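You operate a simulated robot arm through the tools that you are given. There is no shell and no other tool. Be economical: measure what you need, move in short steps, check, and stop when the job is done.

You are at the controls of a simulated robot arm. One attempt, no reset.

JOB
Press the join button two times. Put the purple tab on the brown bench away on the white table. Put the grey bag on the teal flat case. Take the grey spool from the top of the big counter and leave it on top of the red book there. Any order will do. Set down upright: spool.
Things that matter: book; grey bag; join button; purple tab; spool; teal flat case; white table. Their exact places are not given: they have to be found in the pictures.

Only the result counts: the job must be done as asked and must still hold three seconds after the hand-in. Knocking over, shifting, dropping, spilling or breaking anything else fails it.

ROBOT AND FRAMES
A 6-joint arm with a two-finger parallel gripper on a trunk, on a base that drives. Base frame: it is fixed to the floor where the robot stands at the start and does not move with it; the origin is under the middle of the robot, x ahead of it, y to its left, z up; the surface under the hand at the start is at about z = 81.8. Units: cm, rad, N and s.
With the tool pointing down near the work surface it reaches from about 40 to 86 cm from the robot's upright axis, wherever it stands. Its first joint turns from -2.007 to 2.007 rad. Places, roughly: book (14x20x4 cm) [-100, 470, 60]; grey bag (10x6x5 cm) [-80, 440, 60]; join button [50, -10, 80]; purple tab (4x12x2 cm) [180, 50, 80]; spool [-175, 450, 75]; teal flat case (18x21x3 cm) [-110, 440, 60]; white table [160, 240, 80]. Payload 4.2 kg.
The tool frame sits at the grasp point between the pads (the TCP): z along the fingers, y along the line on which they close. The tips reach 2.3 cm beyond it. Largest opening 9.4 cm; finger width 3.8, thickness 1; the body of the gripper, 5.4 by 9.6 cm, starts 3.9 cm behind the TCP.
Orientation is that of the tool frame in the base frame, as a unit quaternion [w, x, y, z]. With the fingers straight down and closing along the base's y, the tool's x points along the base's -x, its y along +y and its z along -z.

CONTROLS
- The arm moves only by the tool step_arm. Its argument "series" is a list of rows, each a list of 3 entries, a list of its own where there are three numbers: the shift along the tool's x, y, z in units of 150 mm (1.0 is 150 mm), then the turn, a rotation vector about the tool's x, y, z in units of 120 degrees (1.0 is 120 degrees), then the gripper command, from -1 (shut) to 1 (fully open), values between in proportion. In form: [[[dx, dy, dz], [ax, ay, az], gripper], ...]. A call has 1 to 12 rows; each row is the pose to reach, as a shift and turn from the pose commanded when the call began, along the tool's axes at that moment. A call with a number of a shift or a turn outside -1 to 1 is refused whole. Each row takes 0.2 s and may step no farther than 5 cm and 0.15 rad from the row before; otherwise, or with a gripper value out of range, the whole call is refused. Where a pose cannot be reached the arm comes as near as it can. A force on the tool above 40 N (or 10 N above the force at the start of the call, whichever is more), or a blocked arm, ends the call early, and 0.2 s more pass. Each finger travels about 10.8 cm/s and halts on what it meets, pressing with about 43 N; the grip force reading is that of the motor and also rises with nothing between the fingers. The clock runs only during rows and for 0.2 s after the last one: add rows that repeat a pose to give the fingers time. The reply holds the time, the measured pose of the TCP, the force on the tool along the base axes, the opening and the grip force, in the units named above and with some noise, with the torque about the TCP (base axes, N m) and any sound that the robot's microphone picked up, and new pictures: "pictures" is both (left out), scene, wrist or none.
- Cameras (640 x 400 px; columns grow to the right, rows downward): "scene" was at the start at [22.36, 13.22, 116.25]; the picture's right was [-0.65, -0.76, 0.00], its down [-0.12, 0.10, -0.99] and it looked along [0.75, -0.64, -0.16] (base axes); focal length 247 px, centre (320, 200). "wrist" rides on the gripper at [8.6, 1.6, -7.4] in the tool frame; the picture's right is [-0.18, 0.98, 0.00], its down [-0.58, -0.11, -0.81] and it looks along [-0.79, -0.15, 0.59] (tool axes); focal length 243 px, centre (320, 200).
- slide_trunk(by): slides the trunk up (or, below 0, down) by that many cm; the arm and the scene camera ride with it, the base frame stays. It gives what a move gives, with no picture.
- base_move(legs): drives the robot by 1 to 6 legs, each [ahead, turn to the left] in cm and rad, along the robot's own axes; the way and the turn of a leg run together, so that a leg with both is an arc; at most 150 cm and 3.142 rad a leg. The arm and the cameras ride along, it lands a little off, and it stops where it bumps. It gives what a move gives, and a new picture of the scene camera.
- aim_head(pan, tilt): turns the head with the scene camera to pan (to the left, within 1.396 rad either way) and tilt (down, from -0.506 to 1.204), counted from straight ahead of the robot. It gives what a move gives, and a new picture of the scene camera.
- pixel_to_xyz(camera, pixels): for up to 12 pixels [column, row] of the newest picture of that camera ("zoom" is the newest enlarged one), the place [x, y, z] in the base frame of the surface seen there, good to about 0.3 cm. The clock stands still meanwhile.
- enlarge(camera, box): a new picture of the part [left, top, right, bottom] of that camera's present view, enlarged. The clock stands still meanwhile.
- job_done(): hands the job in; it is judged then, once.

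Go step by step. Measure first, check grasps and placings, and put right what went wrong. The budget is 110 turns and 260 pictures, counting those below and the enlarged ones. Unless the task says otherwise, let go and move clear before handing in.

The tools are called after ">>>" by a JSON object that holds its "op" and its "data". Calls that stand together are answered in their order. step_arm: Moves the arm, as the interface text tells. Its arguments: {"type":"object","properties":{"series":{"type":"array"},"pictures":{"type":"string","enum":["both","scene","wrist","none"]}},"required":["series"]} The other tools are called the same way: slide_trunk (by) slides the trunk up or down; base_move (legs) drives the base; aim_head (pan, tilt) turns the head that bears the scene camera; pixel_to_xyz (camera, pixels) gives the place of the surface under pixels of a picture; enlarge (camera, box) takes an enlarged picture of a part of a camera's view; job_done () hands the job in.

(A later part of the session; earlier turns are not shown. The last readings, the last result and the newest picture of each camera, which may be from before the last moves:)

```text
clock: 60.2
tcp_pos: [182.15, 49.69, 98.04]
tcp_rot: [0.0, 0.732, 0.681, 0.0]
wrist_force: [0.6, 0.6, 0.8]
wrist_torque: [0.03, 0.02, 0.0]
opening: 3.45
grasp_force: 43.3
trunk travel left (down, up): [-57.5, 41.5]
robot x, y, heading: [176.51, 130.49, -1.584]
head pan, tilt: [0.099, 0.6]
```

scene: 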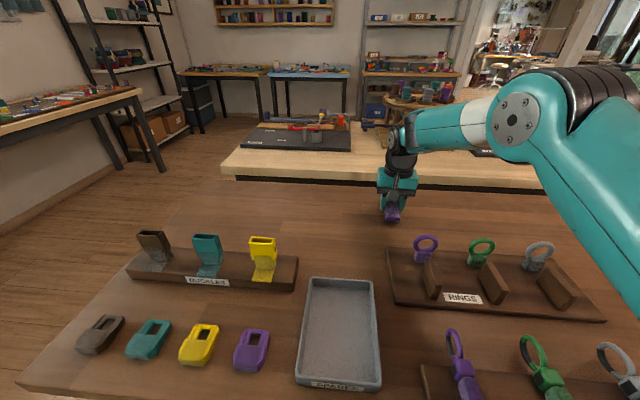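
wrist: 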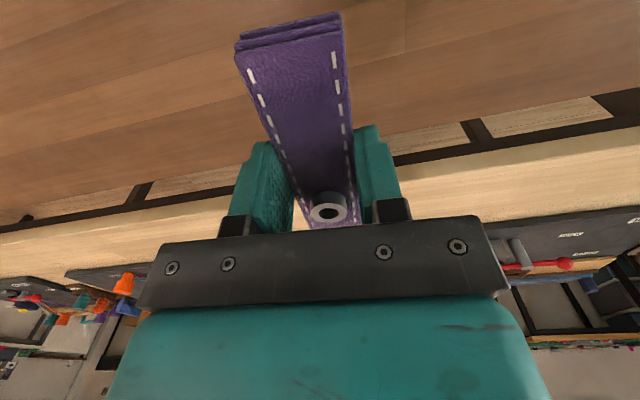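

Held. Retracting towards the robot.

>>> {"op": "step_arm", "data": {"series": [[[0.15, 0, -0.1], [0, 0, 0], -1], [[0.3, 0, -0.2], [0, 0, 0], -1], [[0.45, 0, -0.3], [0, 0, 0], -1], [[0.65, 0, -0.4], [0, 0, 0], -1], [[0.85, 0, -0.4], [0, 0, 0], -1], [[1.0, 0, -0.4], [0, 0, 0], -1]], "pictures": "none"}}

>>> {"op": "step_arm", "data": {"series": [[[0.15, 0, 0], [0, 0, 0], -1], [[0.35, 0, 0], [0, 0, 0], -1], [[0.55, 0, 0], [0, 0, 0], -1], [[0.75, 0, 0], [0, 0, 0], -1], [[0.9, 0, 0], [0, 0, 0], -1], [[1.0, 0, 0], [0, 0, 0], -1]], "pictures": "none"}}

>>> {"op": "base_move", "data": {"legs": [[-20, 0], [0, 1.571], [0, 1.571]]}}

>>> {"op": "aim_head", "data": {"pan": 0.0, "tilt": 0.6}}

```text
clock: 61.6
tcp_pos: [183.16, 64.68, 104.02]
tcp_rot: [0.001, 0.732, 0.681, 0.0]
wrist_force: [-0.5, -0.3, -0.4]
wrist_torque: [-0.05, -0.01, -0.02]
opening: 3.47
grasp_force: 42.7
trunk travel left (down, up): [-57.5, 41.5]
robot x, y, heading: [176.3, 130.43, -1.578]
head pan, tilt: [0.099, 0.6]
```

```text
clock: 63.0
tcp_pos: [184.23, 79.65, 103.87]
tcp_rot: [0.0, 0.732, 0.681, 0.0]
wrist_force: [-0.5, 0.4, -0.3]
wrist_torque: [0.04, -0.03, 0.0]
opening: 3.44
grasp_force: 43.5
trunk travel left (down, up): [-57.5, 41.5]
robot x, y, heading: [176.25, 130.13, -1.581]
head pan, tilt: [0.099, 0.6]
```

```text
clock: 72.2
tcp_pos: [171.86, 201.71, 103.89]
tcp_rot: [-0.001, -0.658, 0.753, 0.0]
wrist_force: [-0.4, -0.2, -1.3]
wrist_torque: [0.0, -0.01, -0.04]
opening: 3.45
grasp_force: 43.0
trunk travel left (down, up): [-57.5, 41.5]
robot x, y, heading: [176.49, 150.75, 1.496]
head pan, tilt: [0.099, 0.6]
```

scene: 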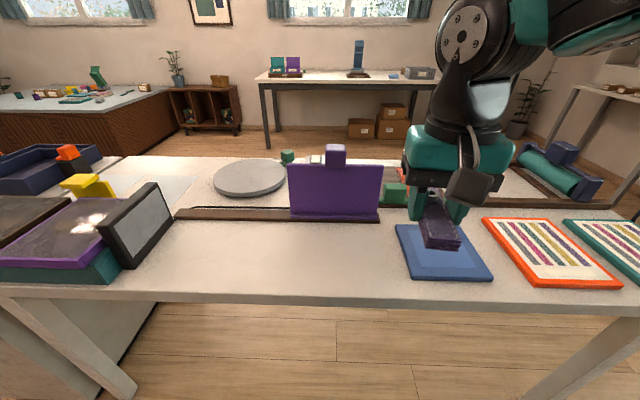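

```text
clock: 72.9
tcp_pos: [171.87, 201.79, 103.93]
tcp_rot: [0.001, -0.659, 0.752, -0.001]
wrist_force: [0.9, 0.4, -1.0]
wrist_torque: [0.02, 0.0, -0.02]
opening: 3.46
grasp_force: 42.9
trunk travel left (down, up): [-57.5, 41.5]
robot x, y, heading: [176.65, 150.69, 1.501]
head pan, tilt: [0.0, 0.6]
```

scene: 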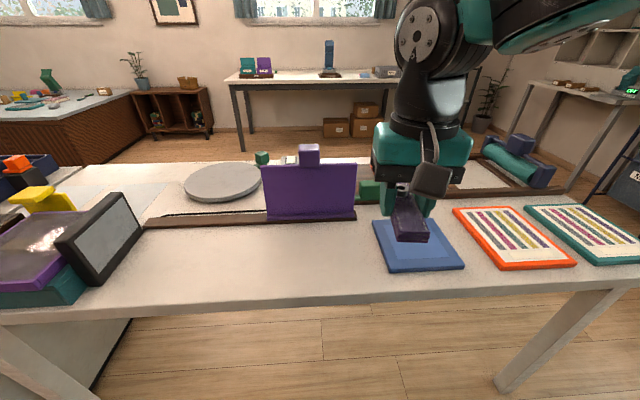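

Tab still held. The bare white strip around (300,250) looks free; measuring it.

>>> {"op": "pixel_to_xyz", "data": {"camera": "scene", "pixels": [[250, 250], [300, 250], [350, 250], [300, 235], [300, 270], [300, 222], [355, 217], [300, 290], [375, 225], [405, 272], [150, 225], [130, 250]]}}

>>> {"op": "enlarge", "data": {"camera": "scene", "box": [100, 130, 500, 320]}}

```text
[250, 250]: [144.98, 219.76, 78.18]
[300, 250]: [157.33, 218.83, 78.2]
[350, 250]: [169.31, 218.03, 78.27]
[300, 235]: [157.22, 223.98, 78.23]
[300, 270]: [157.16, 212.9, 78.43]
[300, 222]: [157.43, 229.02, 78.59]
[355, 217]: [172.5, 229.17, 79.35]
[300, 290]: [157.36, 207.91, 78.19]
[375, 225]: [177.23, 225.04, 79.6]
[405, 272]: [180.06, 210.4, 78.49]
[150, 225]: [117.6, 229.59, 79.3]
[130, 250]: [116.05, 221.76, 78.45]
```

```text
1.60 times, centred on (300, 225) of scene
```

zoom: 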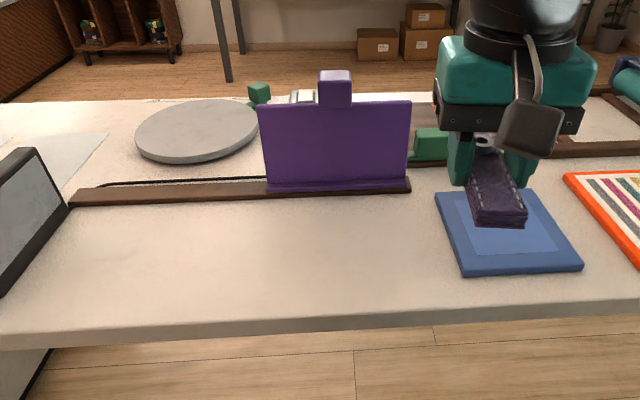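

Free area x 120–175, y 206–227, z 78.2. I'll carry the tab to (157.5, 216.5) at height.

>>> {"op": "step_arm", "data": {"series": [[[-0.14, 0.165, 0], [0, 0, 0], -1], [[-0.28, 0.33, 0], [0, 0, 0], -1], [[-0.42, 0.5, 0], [0, 0, 0], -1], [[-0.56, 0.66, 0], [0, 0, 0], -1], [[-0.7, 0.83, 0], [0, 0, 0], -1], [[-0.83, 0.99, 0], [0, 0, 0], -1], [[-0.83, 0.99, 0.1], [0, 0, 0], -1]], "pictures": "none"}}

>>> {"op": "step_arm", "data": {"series": [[[0, 0.09, 0.15], [0, 0, 0], -1], [[0, 0.09, 0.3], [0, 0, 0], -1], [[0, 0.09, 0.45], [0, 0, 0], -1], [[0, 0.09, 0.6], [0, 0, 0], -1], [[0, 0.09, 0.75], [0, 0, 0], -1], [[0, 0.09, 0.9], [0, 0, 0], -1], [[0, 0.09, 1.0], [0, 0, 0], -1]]}}

```text
clock: 74.5
tcp_pos: [158.91, 216.19, 102.53]
tcp_rot: [0.0, -0.659, 0.752, 0.0]
wrist_force: [0.2, 0.1, -0.7]
wrist_torque: [0.01, -0.01, -0.02]
opening: 3.46
grasp_force: 42.9
trunk travel left (down, up): [-57.5, 41.5]
robot x, y, heading: [176.72, 150.74, 1.498]
head pan, tilt: [0.0, 0.6]
```

```text
clock: 76.1
tcp_pos: [157.48, 216.28, 87.36]
tcp_rot: [0.0, -0.659, 0.752, -0.001]
wrist_force: [0.0, -0.3, -0.6]
wrist_torque: [-0.01, -0.01, 0.0]
opening: 3.47
grasp_force: 42.9
trunk travel left (down, up): [-57.5, 41.5]
robot x, y, heading: [176.55, 150.56, 1.494]
head pan, tilt: [0.0, 0.6]
```

scene: 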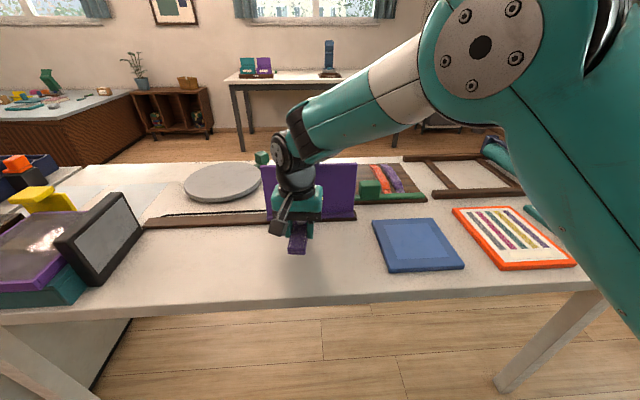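
wrist: 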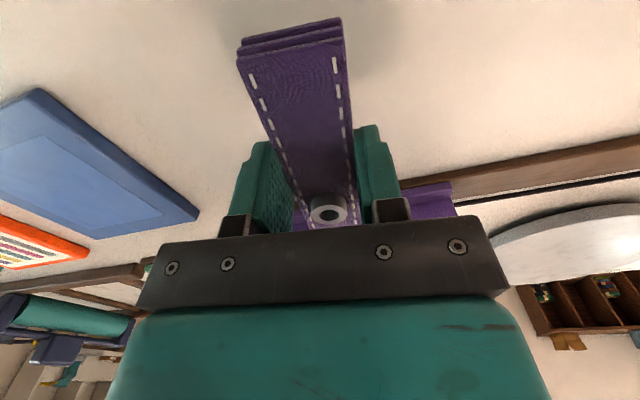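

Clear spot. Lowering gently until light contact.

>>> {"op": "step_arm", "data": {"series": [[[0, 0, 0.15], [0, 0, 0], -1], [[0, 0, 0.3], [0, 0, 0], -1], [[0, 0, 0.38], [0, 0, 0], -1], [[0, 0, 0.42], [0, 0, 0], -1], [[0, 0, 0.44], [0, 0, 0], -1], [[0, 0, 0.45], [0, 0, 0], -1]], "pictures": "none"}}

```text
clock: 77.5
tcp_pos: [157.42, 216.52, 80.77]
tcp_rot: [0.0, -0.658, 0.753, 0.0]
wrist_force: [0.2, -0.9, 0.0]
wrist_torque: [0.02, -0.01, 0.0]
opening: 3.47
grasp_force: 43.0
trunk travel left (down, up): [-57.5, 41.5]
robot x, y, heading: [176.62, 150.75, 1.5]
head pan, tilt: [0.0, 0.6]
```

>>> {"op": "step_arm", "data": {"series": [[[0, 0, 0.01], [0, 0, 0], -1], [[0, 0, 0.02], [0, 0, 0], -1]], "pictures": "none"}}

```text
clock: 78.1
tcp_pos: [157.4, 216.38, 80.43]
tcp_rot: [0.0, -0.658, 0.753, 0.0]
wrist_force: [0.6, 0.0, 0.6]
wrist_torque: [-0.01, 0.0, 0.0]
opening: 3.46
grasp_force: 42.4
trunk travel left (down, up): [-57.5, 41.5]
robot x, y, heading: [176.69, 151.04, 1.501]
head pan, tilt: [0.0, 0.6]
```

Within a millimetre or two of the table; one more small nudge, then open and rise.

>>> {"op": "step_arm", "data": {"series": [[[0, 0, 0.008], [0, 0, 0], -1], [[0, 0, 0.008], [0, 0, 0], -0.1], [[0, 0, 0.008], [0, 0, 0], 0.1], [[0, 0, 0.008], [0, 0, 0], 0.1], [[0, 0, -0.1], [0, 0, 0], 0.1], [[0, 0, -0.4], [0, 0, 0], 0.1], [[0, 0, -0.7], [0, 0, 0], 0.1], [[0, 0, -1.0], [0, 0, 0], 0.1]], "pictures": "both"}}

```text
clock: 79.9
tcp_pos: [157.37, 216.37, 95.27]
tcp_rot: [0.0, -0.659, 0.752, 0.0]
wrist_force: [-0.4, 0.0, 0.5]
wrist_torque: [0.01, 0.01, -0.02]
opening: 5.16
grasp_force: 0.0
trunk travel left (down, up): [-57.5, 41.5]
robot x, y, heading: [176.38, 150.52, 1.498]
head pan, tilt: [0.0, 0.6]
```

scene: 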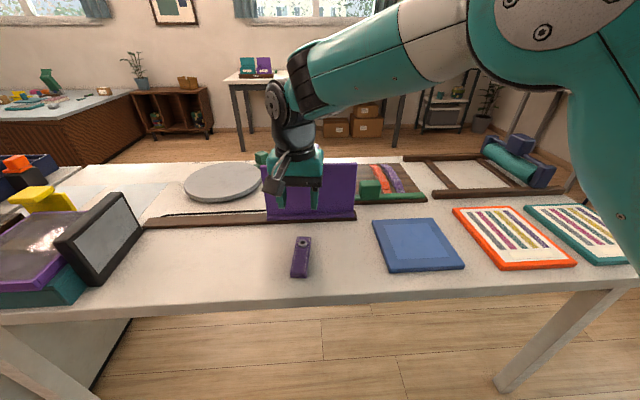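
wrist: 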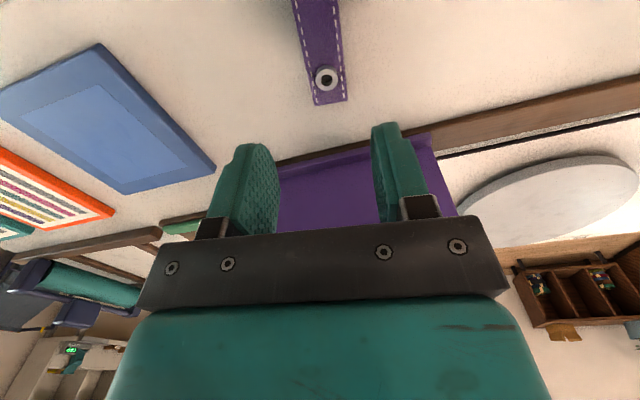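

The tab lies flat on the white table. I'll retract the arm and drive towards the big counter.

>>> {"op": "step_arm", "data": {"series": [[[0.2, -0.1, -0.25], [0, 0, 0], -0.5], [[0.4, -0.2, -0.5], [0, 0, 0], -1], [[0.6, -0.35, -0.7], [0, 0, 0], -1], [[0.8, -0.5, -0.9], [0, 0, 0], -1], [[1.0, -0.65, -1.0], [0, 0, 0], -1]], "pictures": "none"}}

>>> {"op": "base_move", "data": {"legs": [[0, 1.64], [150, 0], [42, 0], [0, -1.571]]}}

>>> {"op": "aim_head", "data": {"pan": 0.5, "tilt": 0.3}}

```text
refused: row 1 steps farther than a row can; nothing moved
```

```text
clock: 97.3
tcp_pos: [-44.68, 219.16, 95.27]
tcp_rot: [0.0, -0.692, 0.722, 0.0]
wrist_force: [0.5, 0.2, -0.3]
wrist_torque: [-0.01, 0.0, 0.07]
opening: 5.19
grasp_force: 0.1
trunk travel left (down, up): [-57.5, 41.5]
robot x, y, heading: [-19.94, 155.63, 1.583]
head pan, tilt: [0.0, 0.6]
```

scene: 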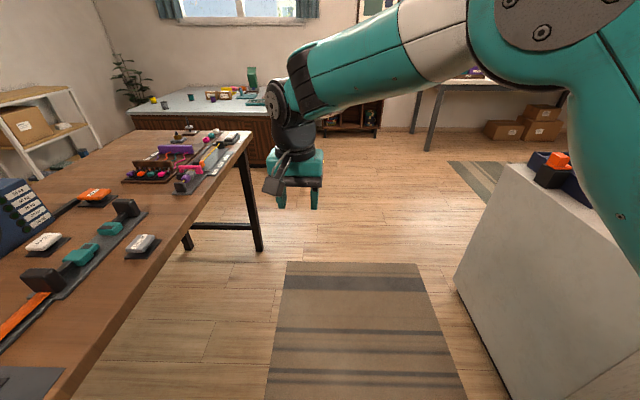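

```text
clock: 98.3
tcp_pos: [-44.65, 219.19, 95.17]
tcp_rot: [0.0, -0.692, 0.722, 0.0]
wrist_force: [0.2, -0.1, 0.0]
wrist_torque: [0.01, -0.01, -0.02]
opening: 5.15
grasp_force: 0.1
trunk travel left (down, up): [-57.5, 41.5]
robot x, y, heading: [-19.95, 155.49, 1.592]
head pan, tilt: [0.499, 0.3]
```

scene: 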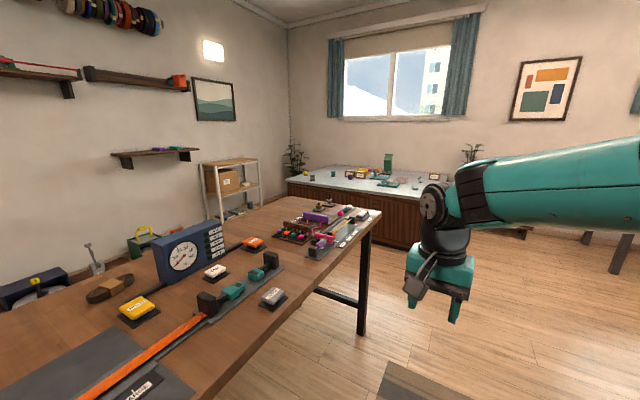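

The arm retract had been refused (row too long) but the drive ran without any contact. Retracting the arm now, then driving on.

>>> {"op": "step_arm", "data": {"series": [[[0.15, -0.1, -0.2], [0, 0, 0], -0.5], [[0.3, -0.2, -0.4], [0, 0, 0], -1], [[0.45, -0.3, -0.6], [0, 0, 0], -1], [[0.6, -0.45, -0.8], [0, 0, 0], -1], [[0.8, -0.6, -0.95], [0, 0, 0], -1], [[1.0, -0.75, -1.0], [0, 0, 0], -1], [[1.0, -0.95, -1.0], [0, 0, 0], -1]], "pictures": "none"}}

>>> {"op": "aim_head", "data": {"pan": -0.9, "tilt": 0.4}}

```text
clock: 99.9
tcp_pos: [-30.83, 203.67, 110.3]
tcp_rot: [0.001, -0.692, 0.722, 0.0]
wrist_force: [-0.9, 0.3, -0.5]
wrist_torque: [-0.02, -0.03, 0.0]
opening: 0.02
grasp_force: 42.4
trunk travel left (down, up): [-57.5, 41.5]
robot x, y, heading: [-19.79, 155.59, 1.589]
head pan, tilt: [0.499, 0.3]
```

```text
clock: 101.4
tcp_pos: [-30.76, 203.68, 110.24]
tcp_rot: [0.0, -0.691, 0.723, 0.0]
wrist_force: [0.5, 0.1, 0.4]
wrist_torque: [-0.03, 0.01, 0.0]
opening: 0.0
grasp_force: 42.5
trunk travel left (down, up): [-57.5, 41.5]
robot x, y, heading: [-20.04, 155.39, 1.591]
head pan, tilt: [-0.901, 0.4]
```

scene: 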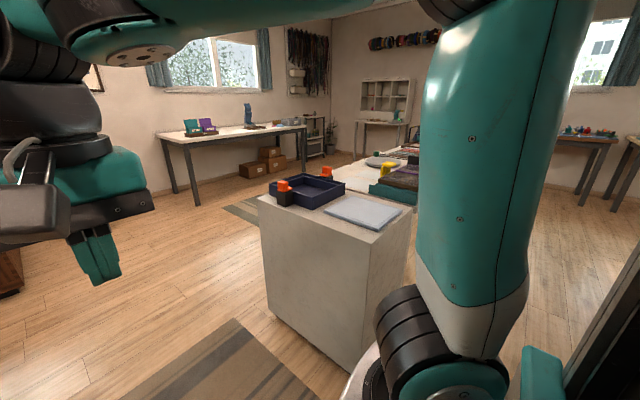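

All looks in order there. Driving north to y≈300 and looking at the counter.

>>> {"op": "base_move", "data": {"legs": [[145, 0]]}}

>>> {"op": "aim_head", "data": {"pan": 0.6, "tilt": 0.45}}

```text
clock: 108.6
tcp_pos: [-33.28, 348.65, 110.25]
tcp_rot: [0.0, -0.691, 0.723, 0.0]
wrist_force: [-0.7, 0.5, 0.4]
wrist_torque: [-0.02, 0.03, 0.01]
opening: 0.02
grasp_force: 42.6
trunk travel left (down, up): [-57.5, 41.5]
robot x, y, heading: [-22.25, 300.78, 1.587]
head pan, tilt: [-0.901, 0.4]
```

scene: 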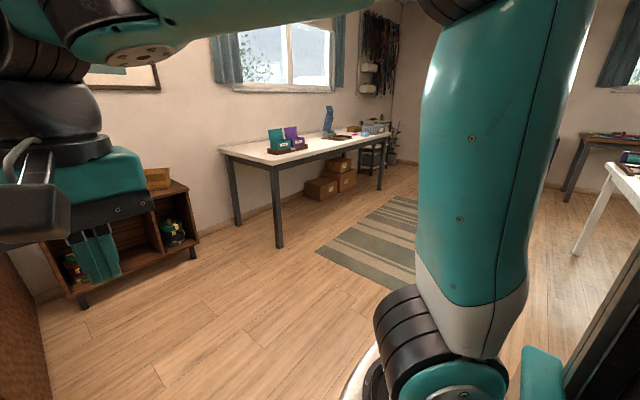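

```text
clock: 110.2
tcp_pos: [-33.25, 348.79, 110.3]
tcp_rot: [0.0, -0.692, 0.722, 0.0]
wrist_force: [0.2, -0.1, -0.1]
wrist_torque: [-0.01, 0.01, 0.01]
opening: 0.01
grasp_force: 42.5
trunk travel left (down, up): [-57.5, 41.5]
robot x, y, heading: [-22.24, 301.08, 1.588]
head pan, tilt: [0.6, 0.45]
```

scene: 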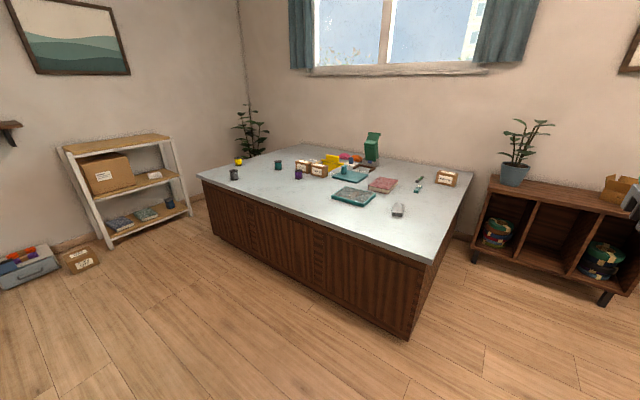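

Good view of the counter. Zooming and measuring.

>>> {"op": "enlarge", "data": {"camera": "scene", "box": [190, 120, 480, 300]}}

>>> {"op": "pixel_to_xyz", "data": {"camera": "scene", "pixels": [[405, 255], [205, 178], [470, 180], [300, 147], [383, 184], [354, 195], [398, 209], [234, 174], [278, 164], [299, 173], [405, 335], [465, 235]]}}

```text
2.21 times, centred on (335, 210) of scene
```

zoom: 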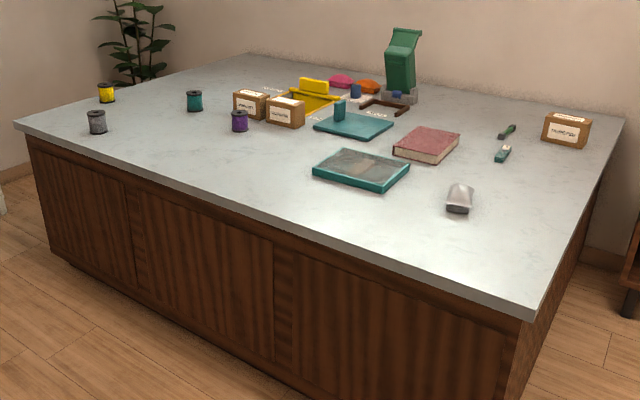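

```text
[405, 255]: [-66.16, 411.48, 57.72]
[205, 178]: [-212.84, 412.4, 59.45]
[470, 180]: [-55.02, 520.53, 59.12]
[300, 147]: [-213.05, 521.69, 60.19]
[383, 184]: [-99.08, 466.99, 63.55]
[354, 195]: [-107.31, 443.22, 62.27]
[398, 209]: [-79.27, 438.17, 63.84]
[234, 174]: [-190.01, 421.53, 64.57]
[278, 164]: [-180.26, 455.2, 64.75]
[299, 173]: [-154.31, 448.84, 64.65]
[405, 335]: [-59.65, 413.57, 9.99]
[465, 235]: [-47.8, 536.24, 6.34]
```

Grey spool at (-190, 421.5), bag at (-79, 438), case (-107, 443), book (-99, 467), top z≈59.5. I'll drive to stand in front at about (-95, 378) and lower the trunk.

>>> {"op": "base_move", "data": {"legs": [[0, 0.735], [105, 0], [0, -0.75]]}}

>>> {"op": "slide_trunk", "data": {"by": -27}}

>>> {"op": "aim_head", "data": {"pan": 0.1, "tilt": 0.75}}

```text
clock: 117.3
tcp_pos: [-135.34, 398.53, 110.33]
tcp_rot: [0.0, 0.909, -0.417, 0.0]
wrist_force: [0.6, 0.2, 0.6]
wrist_torque: [0.02, 0.0, 0.01]
opening: 0.0
grasp_force: 42.5
trunk travel left (down, up): [-57.5, 41.5]
robot x, y, heading: [-94.84, 370.57, 2.316]
head pan, tilt: [0.6, 0.45]
stopped in leg 2: the robot was blocked; the commanded pose is now the measured one
```

scene: 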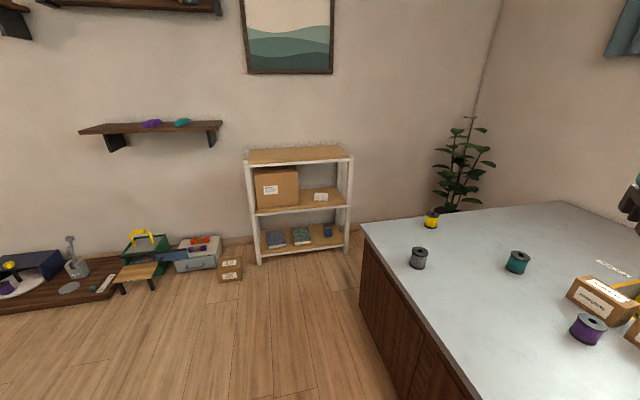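

```text
clock: 120.1
tcp_pos: [-135.13, 398.59, 83.2]
tcp_rot: [0.0, 0.909, -0.416, 0.0]
wrist_force: [0.1, 0.2, 0.9]
wrist_torque: [0.04, 0.01, 0.03]
opening: 0.02
grasp_force: 42.6
trunk travel left (down, up): [-30.5, 68.5]
robot x, y, heading: [-95.09, 370.47, 2.317]
head pan, tilt: [0.6, 0.45]
```

```text
clock: 121.0
tcp_pos: [-135.35, 398.52, 83.32]
tcp_rot: [0.0, 0.909, -0.417, 0.001]
wrist_force: [-0.3, -0.3, 0.3]
wrist_torque: [0.01, 0.0, 0.02]
opening: 0.02
grasp_force: 42.3
trunk travel left (down, up): [-30.5, 68.5]
robot x, y, heading: [-94.77, 370.51, 2.319]
head pan, tilt: [0.099, 0.75]
```

scene: 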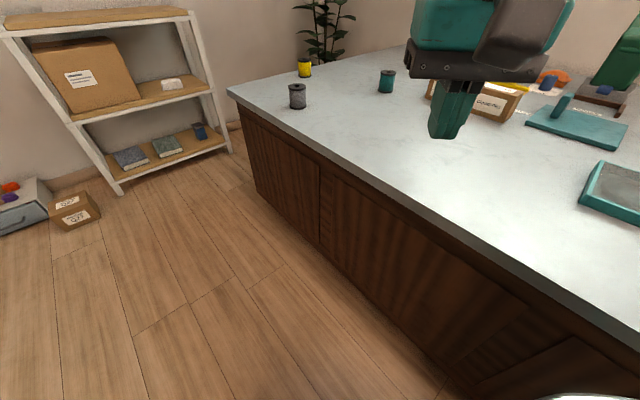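

Blocked by the counter side at y≈370 (body corner). I'll back off slightly and turn to face the counter squarely.

>>> {"op": "base_move", "data": {"legs": [[-8, 0], [0, -0.746]]}}

>>> {"op": "aim_head", "data": {"pan": 0.0, "tilt": 0.75}}

```text
clock: 124.0
tcp_pos: [-100.6, 412.15, 83.25]
tcp_rot: [0.0, -0.701, 0.713, 0.0]
wrist_force: [0.6, -0.3, -0.4]
wrist_torque: [0.0, -0.02, -0.03]
opening: 0.0
grasp_force: 43.0
trunk travel left (down, up): [-30.5, 68.5]
robot x, y, heading: [-89.83, 364.31, 1.586]
head pan, tilt: [0.099, 0.75]
```

scene: 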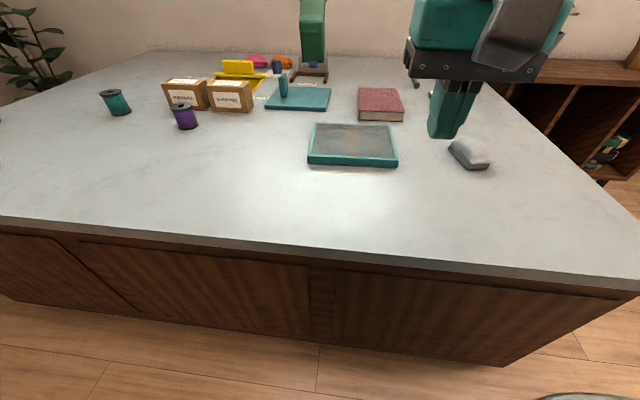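

```text
clock: 124.7
tcp_pos: [-100.68, 412.02, 83.37]
tcp_rot: [0.001, -0.701, 0.713, 0.0]
wrist_force: [0.0, -0.6, -0.4]
wrist_torque: [0.0, 0.01, 0.01]
opening: 0.0
grasp_force: 42.7
trunk travel left (down, up): [-30.5, 68.5]
robot x, y, heading: [-89.39, 364.67, 1.587]
head pan, tilt: [0.0, 0.75]
```

scene: 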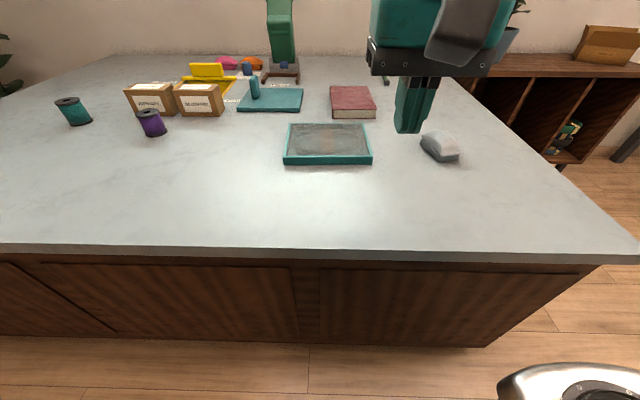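

Now the bag at (440,147), case (328,145), book (352,102). Measuring them.

>>> {"op": "pixel_to_xyz", "data": {"camera": "scene", "pixels": [[429, 140], [440, 140], [455, 143], [440, 147], [440, 155], [424, 146], [458, 155], [420, 135], [286, 160], [370, 160], [292, 128], [367, 128]]}}

>>> {"op": "pixel_to_xyz", "data": {"camera": "scene", "pixels": [[328, 145], [328, 157], [333, 113], [374, 113], [332, 89], [368, 89], [352, 100], [75, 108], [328, 135]]}}

>>> {"op": "enlarge", "data": {"camera": "scene", "box": [260, 70, 500, 190]}}

```text
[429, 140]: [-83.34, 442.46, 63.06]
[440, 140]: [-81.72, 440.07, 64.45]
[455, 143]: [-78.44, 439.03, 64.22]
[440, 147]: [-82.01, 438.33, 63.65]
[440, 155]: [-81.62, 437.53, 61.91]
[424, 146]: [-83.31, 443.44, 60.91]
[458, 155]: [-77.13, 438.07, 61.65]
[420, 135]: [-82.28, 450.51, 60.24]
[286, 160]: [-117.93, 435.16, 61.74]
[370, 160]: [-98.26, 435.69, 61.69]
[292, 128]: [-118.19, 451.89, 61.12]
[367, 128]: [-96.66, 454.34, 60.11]
```

```text
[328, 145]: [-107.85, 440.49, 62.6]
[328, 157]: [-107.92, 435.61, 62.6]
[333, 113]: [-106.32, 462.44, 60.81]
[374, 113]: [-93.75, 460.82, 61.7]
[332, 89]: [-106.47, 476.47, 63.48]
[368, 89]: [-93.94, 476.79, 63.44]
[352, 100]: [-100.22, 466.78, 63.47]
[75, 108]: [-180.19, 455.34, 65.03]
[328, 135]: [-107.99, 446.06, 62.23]
```

```text
2.67 times, centred on (380, 130) of scene
```

zoom: 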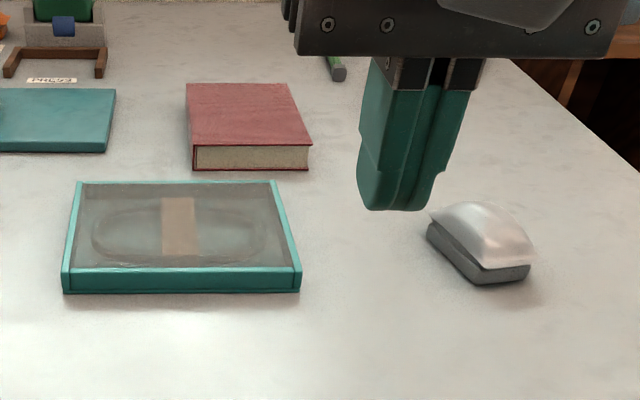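

Case spans x −118…−97.5, y 434.5…452, top 62.5. I'll go 8 cm closer, then view the bag from above with the wrist camera.

>>> {"op": "base_move", "data": {"legs": [[8, 0]]}}

>>> {"op": "step_arm", "data": {"series": [[[-0.15, -0.2, 0], [0, 0, 0], -0.3], [[-0.3, -0.4, 0], [0, 0, 0], 0.2], [[-0.5, -0.6, 0], [0, 0, 0], 0.4], [[-0.7, -0.8, 0], [0, 0, 0], 0.4], [[-0.7, -0.95, 0], [0, 0, 0], 0.4]]}}

```text
clock: 125.7
tcp_pos: [-100.59, 420.3, 83.28]
tcp_rot: [0.0, -0.701, 0.713, 0.0]
wrist_force: [0.7, 0.6, 0.4]
wrist_torque: [0.01, -0.01, -0.03]
opening: 0.01
grasp_force: 42.1
trunk travel left (down, up): [-30.5, 68.5]
robot x, y, heading: [-89.33, 372.2, 1.584]
head pan, tilt: [0.0, 0.75]
```

scene: 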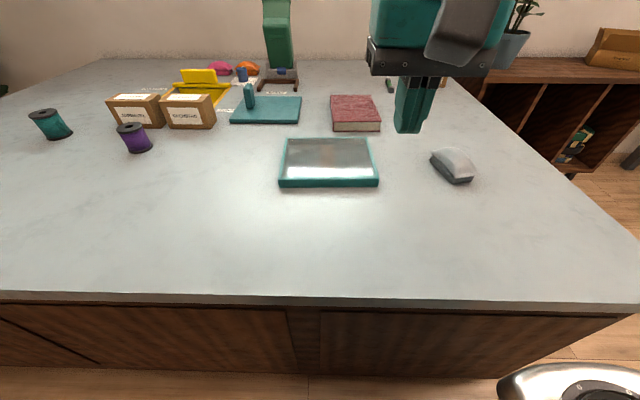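

```text
clock: 126.9
tcp_pos: [-86.37, 430.59, 83.28]
tcp_rot: [0.001, -0.701, 0.713, 0.001]
wrist_force: [0.4, -0.8, 0.5]
wrist_torque: [-0.02, 0.0, 0.0]
opening: 6.6
grasp_force: 0.1
trunk travel left (down, up): [-30.5, 68.5]
robot x, y, heading: [-89.56, 372.19, 1.586]
head pan, tilt: [0.0, 0.75]
```

scene: 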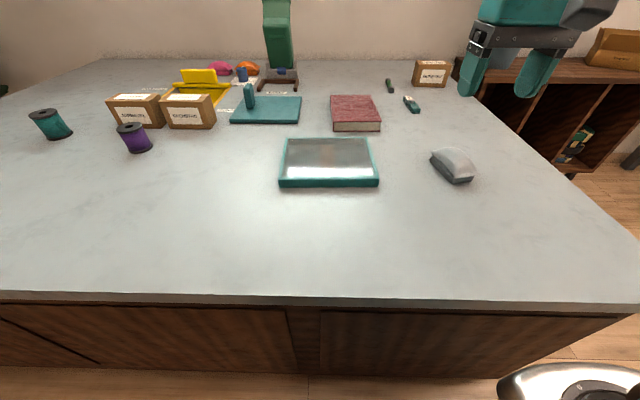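
wrist: 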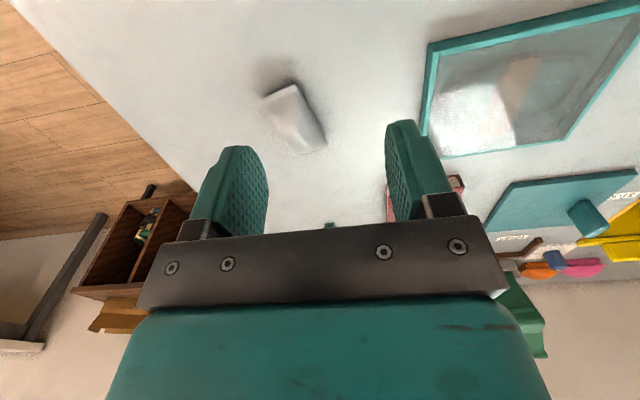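

Bag at (297,118) in the wrist view. Measuring corners.

>>> {"op": "pixel_to_xyz", "data": {"camera": "wrist", "pixels": [[267, 98], [293, 85], [324, 144], [300, 154], [296, 118], [283, 95], [311, 145], [288, 125], [310, 115]]}}

>>> {"op": "enlarge", "data": {"camera": "wrist", "box": [230, 60, 370, 180]}}

>>> {"op": "enlarge", "data": {"camera": "scene", "box": [380, 130, 520, 210]}}

```text
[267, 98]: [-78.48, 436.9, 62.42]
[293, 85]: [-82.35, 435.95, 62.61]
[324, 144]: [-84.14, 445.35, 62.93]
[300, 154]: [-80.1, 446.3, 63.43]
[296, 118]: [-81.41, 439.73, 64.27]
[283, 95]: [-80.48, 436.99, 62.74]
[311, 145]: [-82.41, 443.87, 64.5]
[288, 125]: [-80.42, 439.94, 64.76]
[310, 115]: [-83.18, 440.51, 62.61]
```

```text
3.33 times, centred on (300, 120) of wrist
```

zoom: 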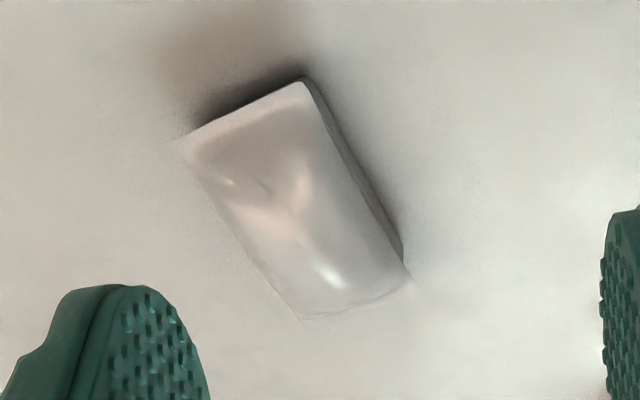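

```text
4.57 times, centred on (450, 170) of scene
```

zoom: 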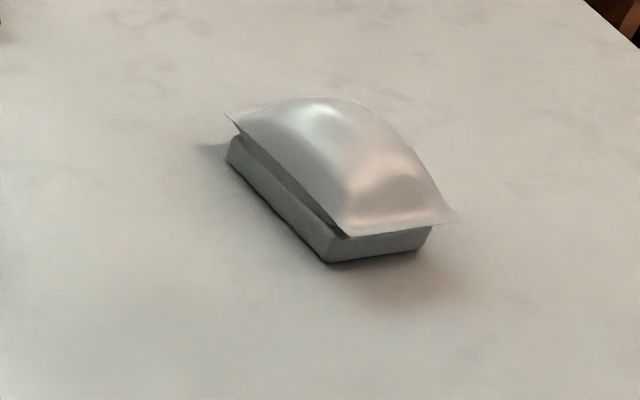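

Bag centre ≈(-81.3, 441.1), long axis turned ~0.18 rad. Moving above it, rotated to match.

>>> {"op": "step_arm", "data": {"series": [[[-0.2, -0.08, 0.1], [0, 0, -0.035], 0.8], [[-0.4, -0.16, 0.25], [0, 0, -0.07], 0.8], [[-0.6, -0.25, 0.4], [0, 0, -0.095], 0.8], [[-0.707, -0.327, 0.6], [0, 0, -0.095], 0.8], [[-0.707, -0.327, 0.75], [0, 0, -0.095], 0.8]]}}

>>> {"op": "enlarge", "data": {"camera": "scene", "box": [380, 90, 520, 210]}}

```text
clock: 128.1
tcp_pos: [-80.95, 441.11, 71.87]
tcp_rot: [-0.001, 0.769, -0.64, -0.001]
wrist_force: [0.2, -0.1, 0.4]
wrist_torque: [-0.01, -0.01, 0.0]
opening: 8.46
grasp_force: 0.1
trunk travel left (down, up): [-30.5, 68.5]
robot x, y, heading: [-89.53, 372.31, 1.585]
head pan, tilt: [0.0, 0.75]
```

scene: 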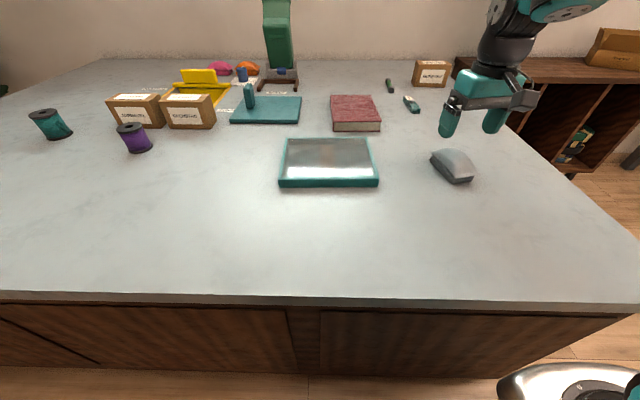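
wrist: 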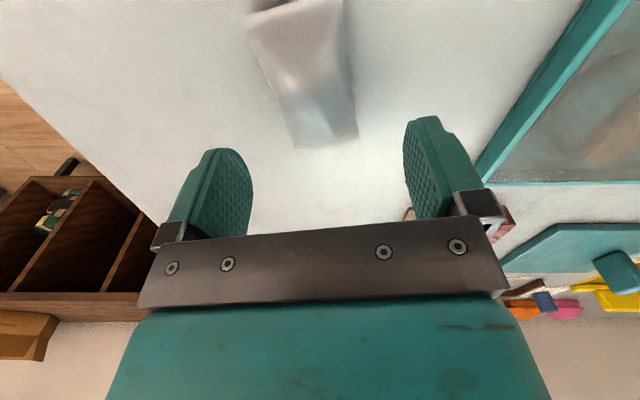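

```text
3.33 times, centred on (450, 150) of scene
```

zoom: 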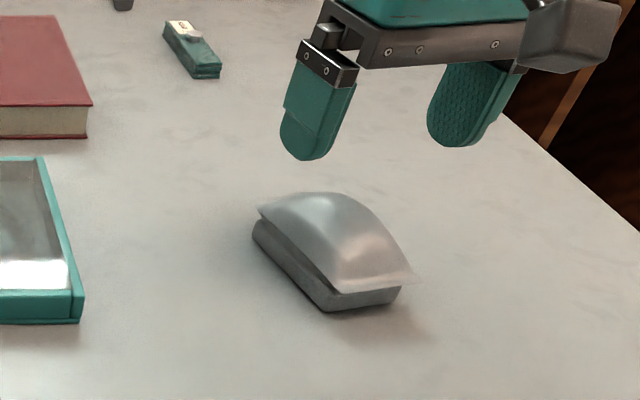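

Nearly aligned; verifying the bag's edges against the gripper.

>>> {"op": "pixel_to_xyz", "data": {"camera": "wrist", "pixels": [[297, 143], [355, 135], [325, 135], [270, 80], [350, 75], [310, 80], [252, 25], [345, 15], [300, 20]]}}

```text
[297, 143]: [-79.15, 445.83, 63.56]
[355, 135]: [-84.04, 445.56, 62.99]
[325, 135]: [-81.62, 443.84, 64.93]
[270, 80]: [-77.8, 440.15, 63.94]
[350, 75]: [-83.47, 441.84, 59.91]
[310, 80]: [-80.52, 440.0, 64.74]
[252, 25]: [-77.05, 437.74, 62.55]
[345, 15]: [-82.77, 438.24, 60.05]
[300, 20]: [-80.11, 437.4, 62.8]
```

Centred. Lowering to tips ≈0.4 cm above the counter and closing, then a small slow lift.

>>> {"op": "step_arm", "data": {"series": [[[0, 0, 0.25], [0, 0, 0], 0.8], [[0, 0, 0.5], [0, 0, 0], 0.8], [[0, 0, 0.63], [0, 0, 0], 0.8], [[0, 0, 0.63], [0, 0, 0], 0.2], [[0, 0, 0.63], [0, 0, 0], -0.4], [[0, 0, 0.63], [0, 0, 0], -1], [[0, 0, 0.63], [0, 0, 0], -1]], "pictures": "both"}}

```text
clock: 129.7
tcp_pos: [-81.31, 441.01, 62.59]
tcp_rot: [0.0, 0.768, -0.64, 0.0]
wrist_force: [-0.2, 0.3, 0.4]
wrist_torque: [0.01, 0.0, -0.03]
opening: 5.75
grasp_force: 43.3
trunk travel left (down, up): [-30.5, 68.5]
robot x, y, heading: [-89.56, 372.38, 1.588]
head pan, tilt: [0.0, 0.75]
```

scene: 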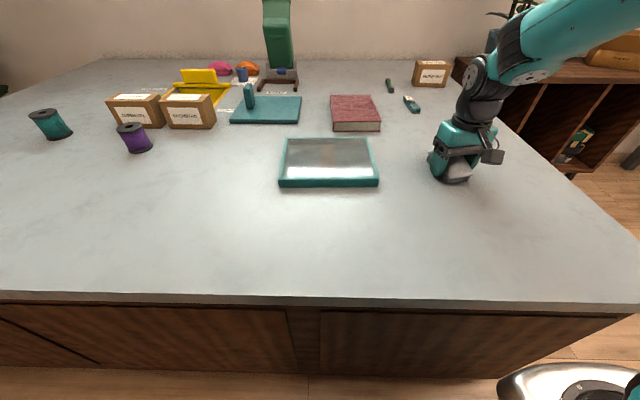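
wrist: 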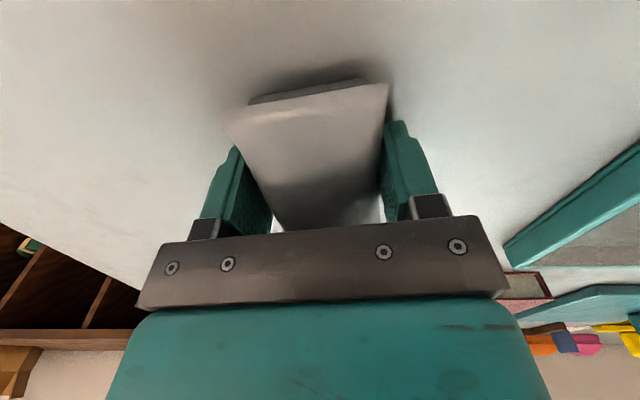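

Gripped at 5.75 cm. Slow lift.

>>> {"op": "step_arm", "data": {"series": [[[0, 0, -0.02], [0, 0, 0], -1], [[0, 0, -0.05], [0, 0, 0], -1], [[0, 0, -0.09], [0, 0, 0], -1], [[0, 0, -0.14], [0, 0, 0], -1], [[0, 0, -0.2], [0, 0, 0], -1], [[0, 0, -0.27], [0, 0, 0], -1], [[0, 0, -0.35], [0, 0, 0], -1], [[0, 0, -0.45], [0, 0, 0], -1], [[0, 0, -0.55], [0, 0, 0], -1], [[0, 0, -0.67], [0, 0, 0], -1]], "pictures": "both"}}

```text
clock: 131.9
tcp_pos: [-80.98, 441.19, 72.48]
tcp_rot: [0.0, 0.768, -0.64, 0.0]
wrist_force: [0.4, -0.3, -0.9]
wrist_torque: [-0.01, 0.0, 0.01]
opening: 5.78
grasp_force: 43.5
trunk travel left (down, up): [-30.5, 68.5]
robot x, y, heading: [-89.48, 372.47, 1.589]
head pan, tilt: [0.0, 0.75]
```

scene: 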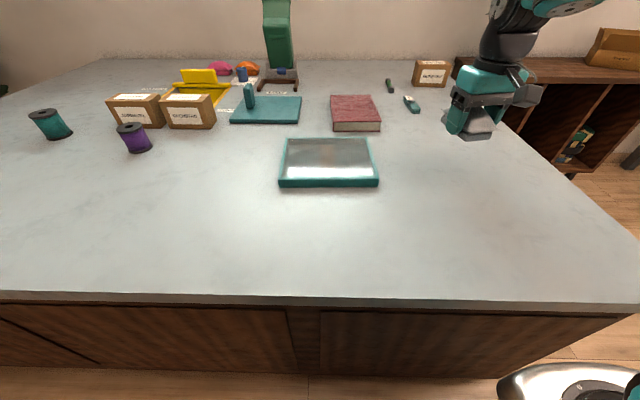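
wrist: 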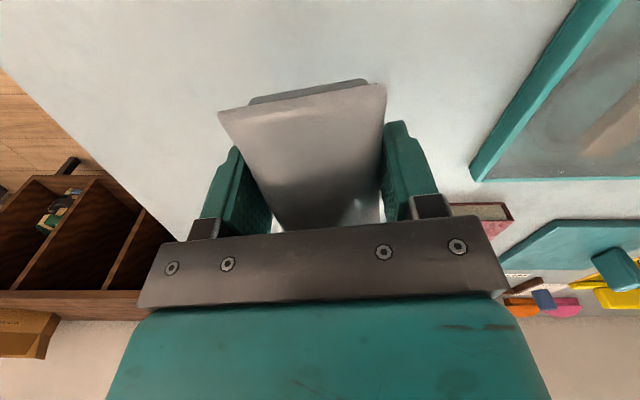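

Bag is up. Carrying it to over the case centre (-107.9, 443.3).

>>> {"op": "step_arm", "data": {"series": [[[-0.05, 0.17, 0], [0, 0, 0], -1], [[-0.1, 0.37, 0], [0, 0, 0], -1], [[-0.15, 0.6, 0], [0, 0, 0], -1], [[-0.2, 0.8, 0], [0, 0, 0], -1], [[-0.23, 0.9, 0], [0, 0, 0], -1]], "pictures": "none"}}

>>> {"op": "step_arm", "data": {"series": [[[-0.05, 0.17, 0], [0, 0, 0], -1], [[-0.1, 0.37, 0], [0, 0, 0], -1], [[-0.18, 0.6, 0], [0, 0, 0], -1], [[-0.23, 0.78, 0], [0, 0, 0], -1], [[-0.23, 0.838, 0], [0, 0, 0], -1]]}}

```text
clock: 133.1
tcp_pos: [-95.2, 442.08, 72.82]
tcp_rot: [-0.001, 0.768, -0.64, 0.0]
wrist_force: [-0.2, -0.2, -0.6]
wrist_torque: [0.0, 0.01, -0.01]
opening: 5.76
grasp_force: 43.0
trunk travel left (down, up): [-30.5, 68.5]
robot x, y, heading: [-89.77, 372.51, 1.588]
head pan, tilt: [0.0, 0.75]
```

```text
clock: 134.3
tcp_pos: [-108.1, 443.16, 72.65]
tcp_rot: [0.001, 0.768, -0.641, 0.002]
wrist_force: [0.2, -1.1, 0.0]
wrist_torque: [-0.02, -0.04, -0.01]
opening: 5.76
grasp_force: 42.9
trunk travel left (down, up): [-30.5, 68.5]
robot x, y, heading: [-89.8, 372.27, 1.592]
head pan, tilt: [0.0, 0.75]
```

scene: 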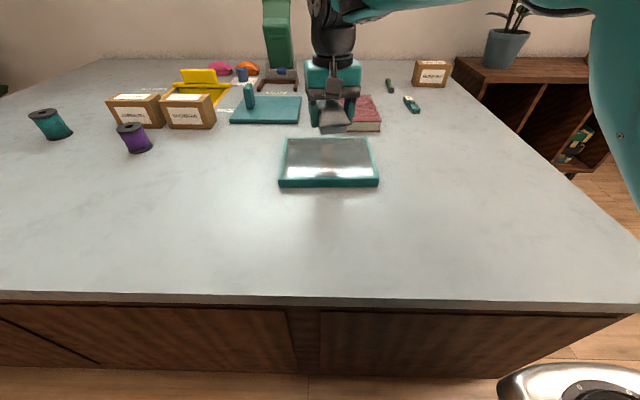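
wrist: 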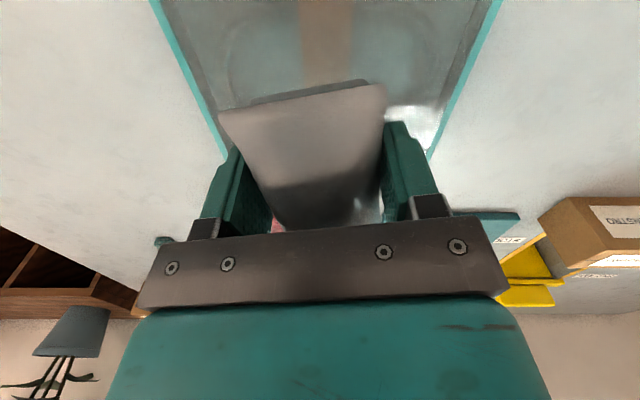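

Over the case. Lowering gently.

>>> {"op": "step_arm", "data": {"series": [[[0, 0, 0.15], [0, 0, 0], -1], [[0, 0, 0.3], [0, 0, 0], -1], [[0, 0, 0.38], [0, 0, 0], -1], [[0, 0, 0.43], [0, 0, 0], -1]], "pictures": "scene"}}

>>> {"op": "enlarge", "data": {"camera": "scene", "box": [250, 90, 410, 200]}}

```text
clock: 135.3
tcp_pos: [-108.07, 443.17, 66.21]
tcp_rot: [0.0, 0.768, -0.64, 0.0]
wrist_force: [-0.5, -0.6, 0.6]
wrist_torque: [-0.01, 0.04, 0.01]
opening: 5.75
grasp_force: 42.9
trunk travel left (down, up): [-30.5, 68.5]
robot x, y, heading: [-89.45, 372.69, 1.59]
head pan, tilt: [0.0, 0.75]
```

scene: 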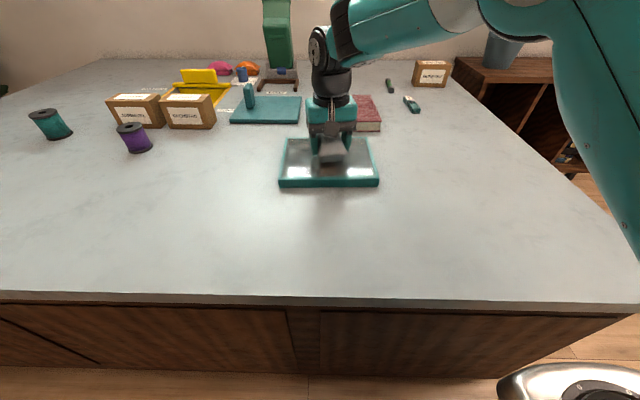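

```text
3.64 times, centred on (330, 145) of scene
```

zoom: 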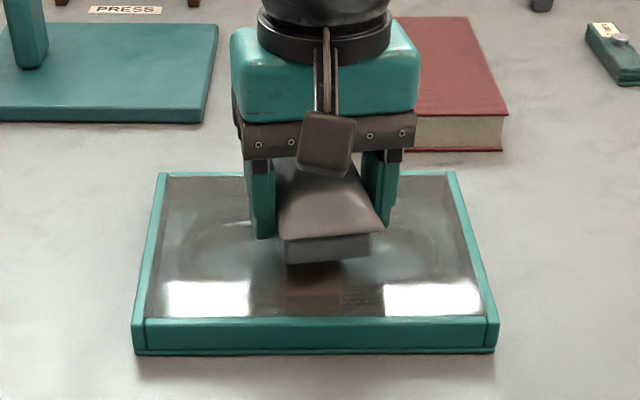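

A small gap is still visible under it. Lowering in small steps to feel contact.

>>> {"op": "step_arm", "data": {"series": [[[0, 0, 0.01], [0, 0, 0], -1], [[0, 0, 0.02], [0, 0, 0], -1], [[0, 0, 0.03], [0, 0, 0], -1], [[0, 0, 0.04], [0, 0, 0], -1]], "pictures": "none"}}

```text
clock: 136.3
tcp_pos: [-108.05, 443.07, 65.44]
tcp_rot: [0.0, 0.769, -0.64, 0.0]
wrist_force: [-0.2, 0.2, -0.5]
wrist_torque: [-0.01, 0.01, -0.02]
opening: 5.78
grasp_force: 43.5
trunk travel left (down, up): [-30.5, 68.5]
robot x, y, heading: [-89.92, 372.48, 1.586]
head pan, tilt: [0.0, 0.75]
```

>>> {"op": "step_arm", "data": {"series": [[[0, 0, 0.01], [0, 0, 0], -1], [[0, 0, 0.02], [0, 0, 0], -1], [[0, 0, 0.03], [0, 0, 0], -1]], "pictures": "none"}}

>>> {"op": "enlarge", "data": {"camera": "scene", "box": [250, 90, 410, 200]}}

```text
clock: 137.1
tcp_pos: [-108.11, 443.01, 65.16]
tcp_rot: [0.0, 0.769, -0.64, 0.0]
wrist_force: [-0.3, 0.6, -0.7]
wrist_torque: [-0.02, -0.02, -0.02]
opening: 5.76
grasp_force: 43.2
trunk travel left (down, up): [-30.5, 68.5]
robot x, y, heading: [-89.34, 372.24, 1.589]
head pan, tilt: [0.0, 0.75]
```

```text
3.64 times, centred on (330, 145) of scene
```

zoom: 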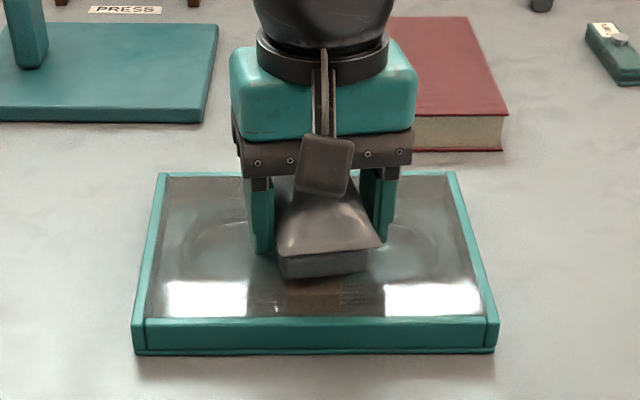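

Nearly touching. A few more small steps.

>>> {"op": "step_arm", "data": {"series": [[[0, 0, 0.008], [0, 0, 0], -1], [[0, 0, 0.016], [0, 0, 0], -1], [[0, 0, 0.024], [0, 0, 0], -1], [[0, 0, 0.032], [0, 0, 0], -1]], "pictures": "none"}}

```text
clock: 138.1
tcp_pos: [-108.17, 443.14, 64.9]
tcp_rot: [-0.001, 0.768, -0.641, -0.003]
wrist_force: [3.9, -8.1, 31.4]
wrist_torque: [-0.15, -0.14, 0.02]
opening: 5.78
grasp_force: 42.6
trunk travel left (down, up): [-30.5, 68.5]
robot x, y, heading: [-89.83, 372.05, 1.582]
head pan, tilt: [0.0, 0.75]
```

Firm contact (31 N). Easing up a touch, then opening and rising.

>>> {"op": "step_arm", "data": {"series": [[[0, 0, -0.015], [0, 0, 0], -1], [[0, 0, -0.015], [0, 0, 0], 0.3], [[0, 0, -0.015], [0, 0, 0], 0.7], [[0, 0, -0.015], [0, 0, 0], 0.7], [[0, 0, -0.1], [0, 0, 0], 0.7], [[0, 0, -0.35], [0, 0, 0], 0.7], [[0, 0, -0.65], [0, 0, 0], 0.7], [[0, 0, -0.95], [0, 0, 0], 0.7]], "pictures": "both"}}

>>> {"op": "enlarge", "data": {"camera": "scene", "box": [250, 90, 410, 200]}}

```text
clock: 139.9
tcp_pos: [-108.11, 443.13, 78.92]
tcp_rot: [0.001, 0.768, -0.64, 0.001]
wrist_force: [-0.3, 0.6, -0.4]
wrist_torque: [0.02, -0.01, 0.02]
opening: 8.01
grasp_force: 0.0
trunk travel left (down, up): [-30.5, 68.5]
robot x, y, heading: [-89.99, 372.14, 1.584]
head pan, tilt: [0.0, 0.75]
```

scene: 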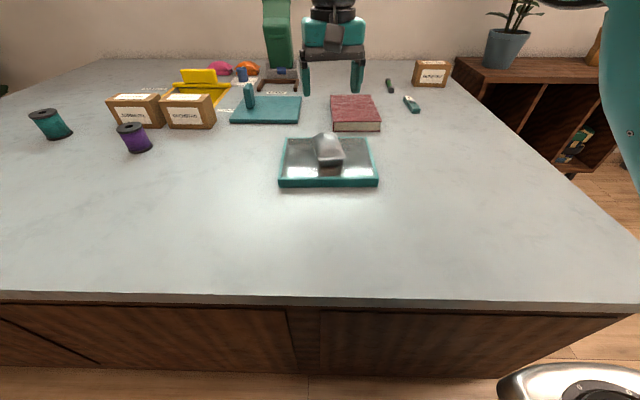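
wrist: 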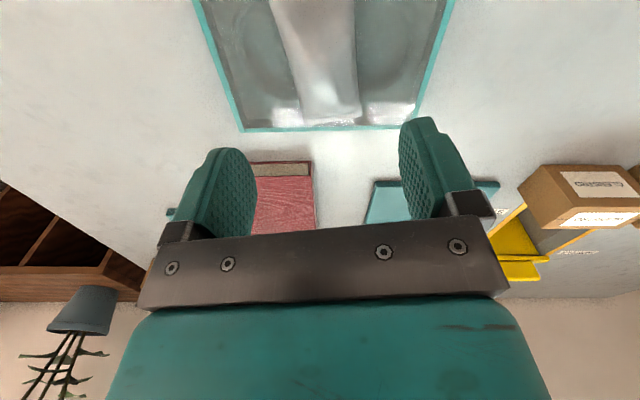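

```text
3.64 times, centred on (330, 145) of scene
```

zoom: 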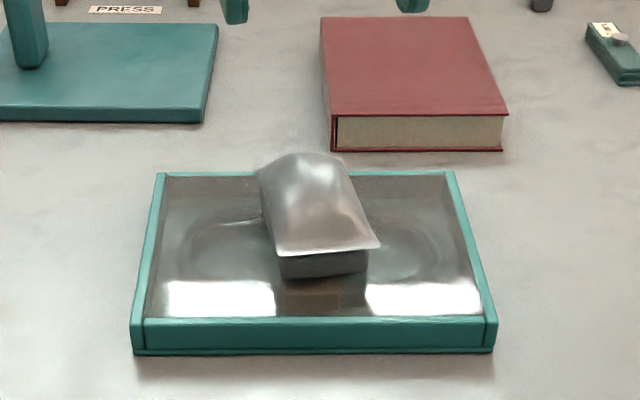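

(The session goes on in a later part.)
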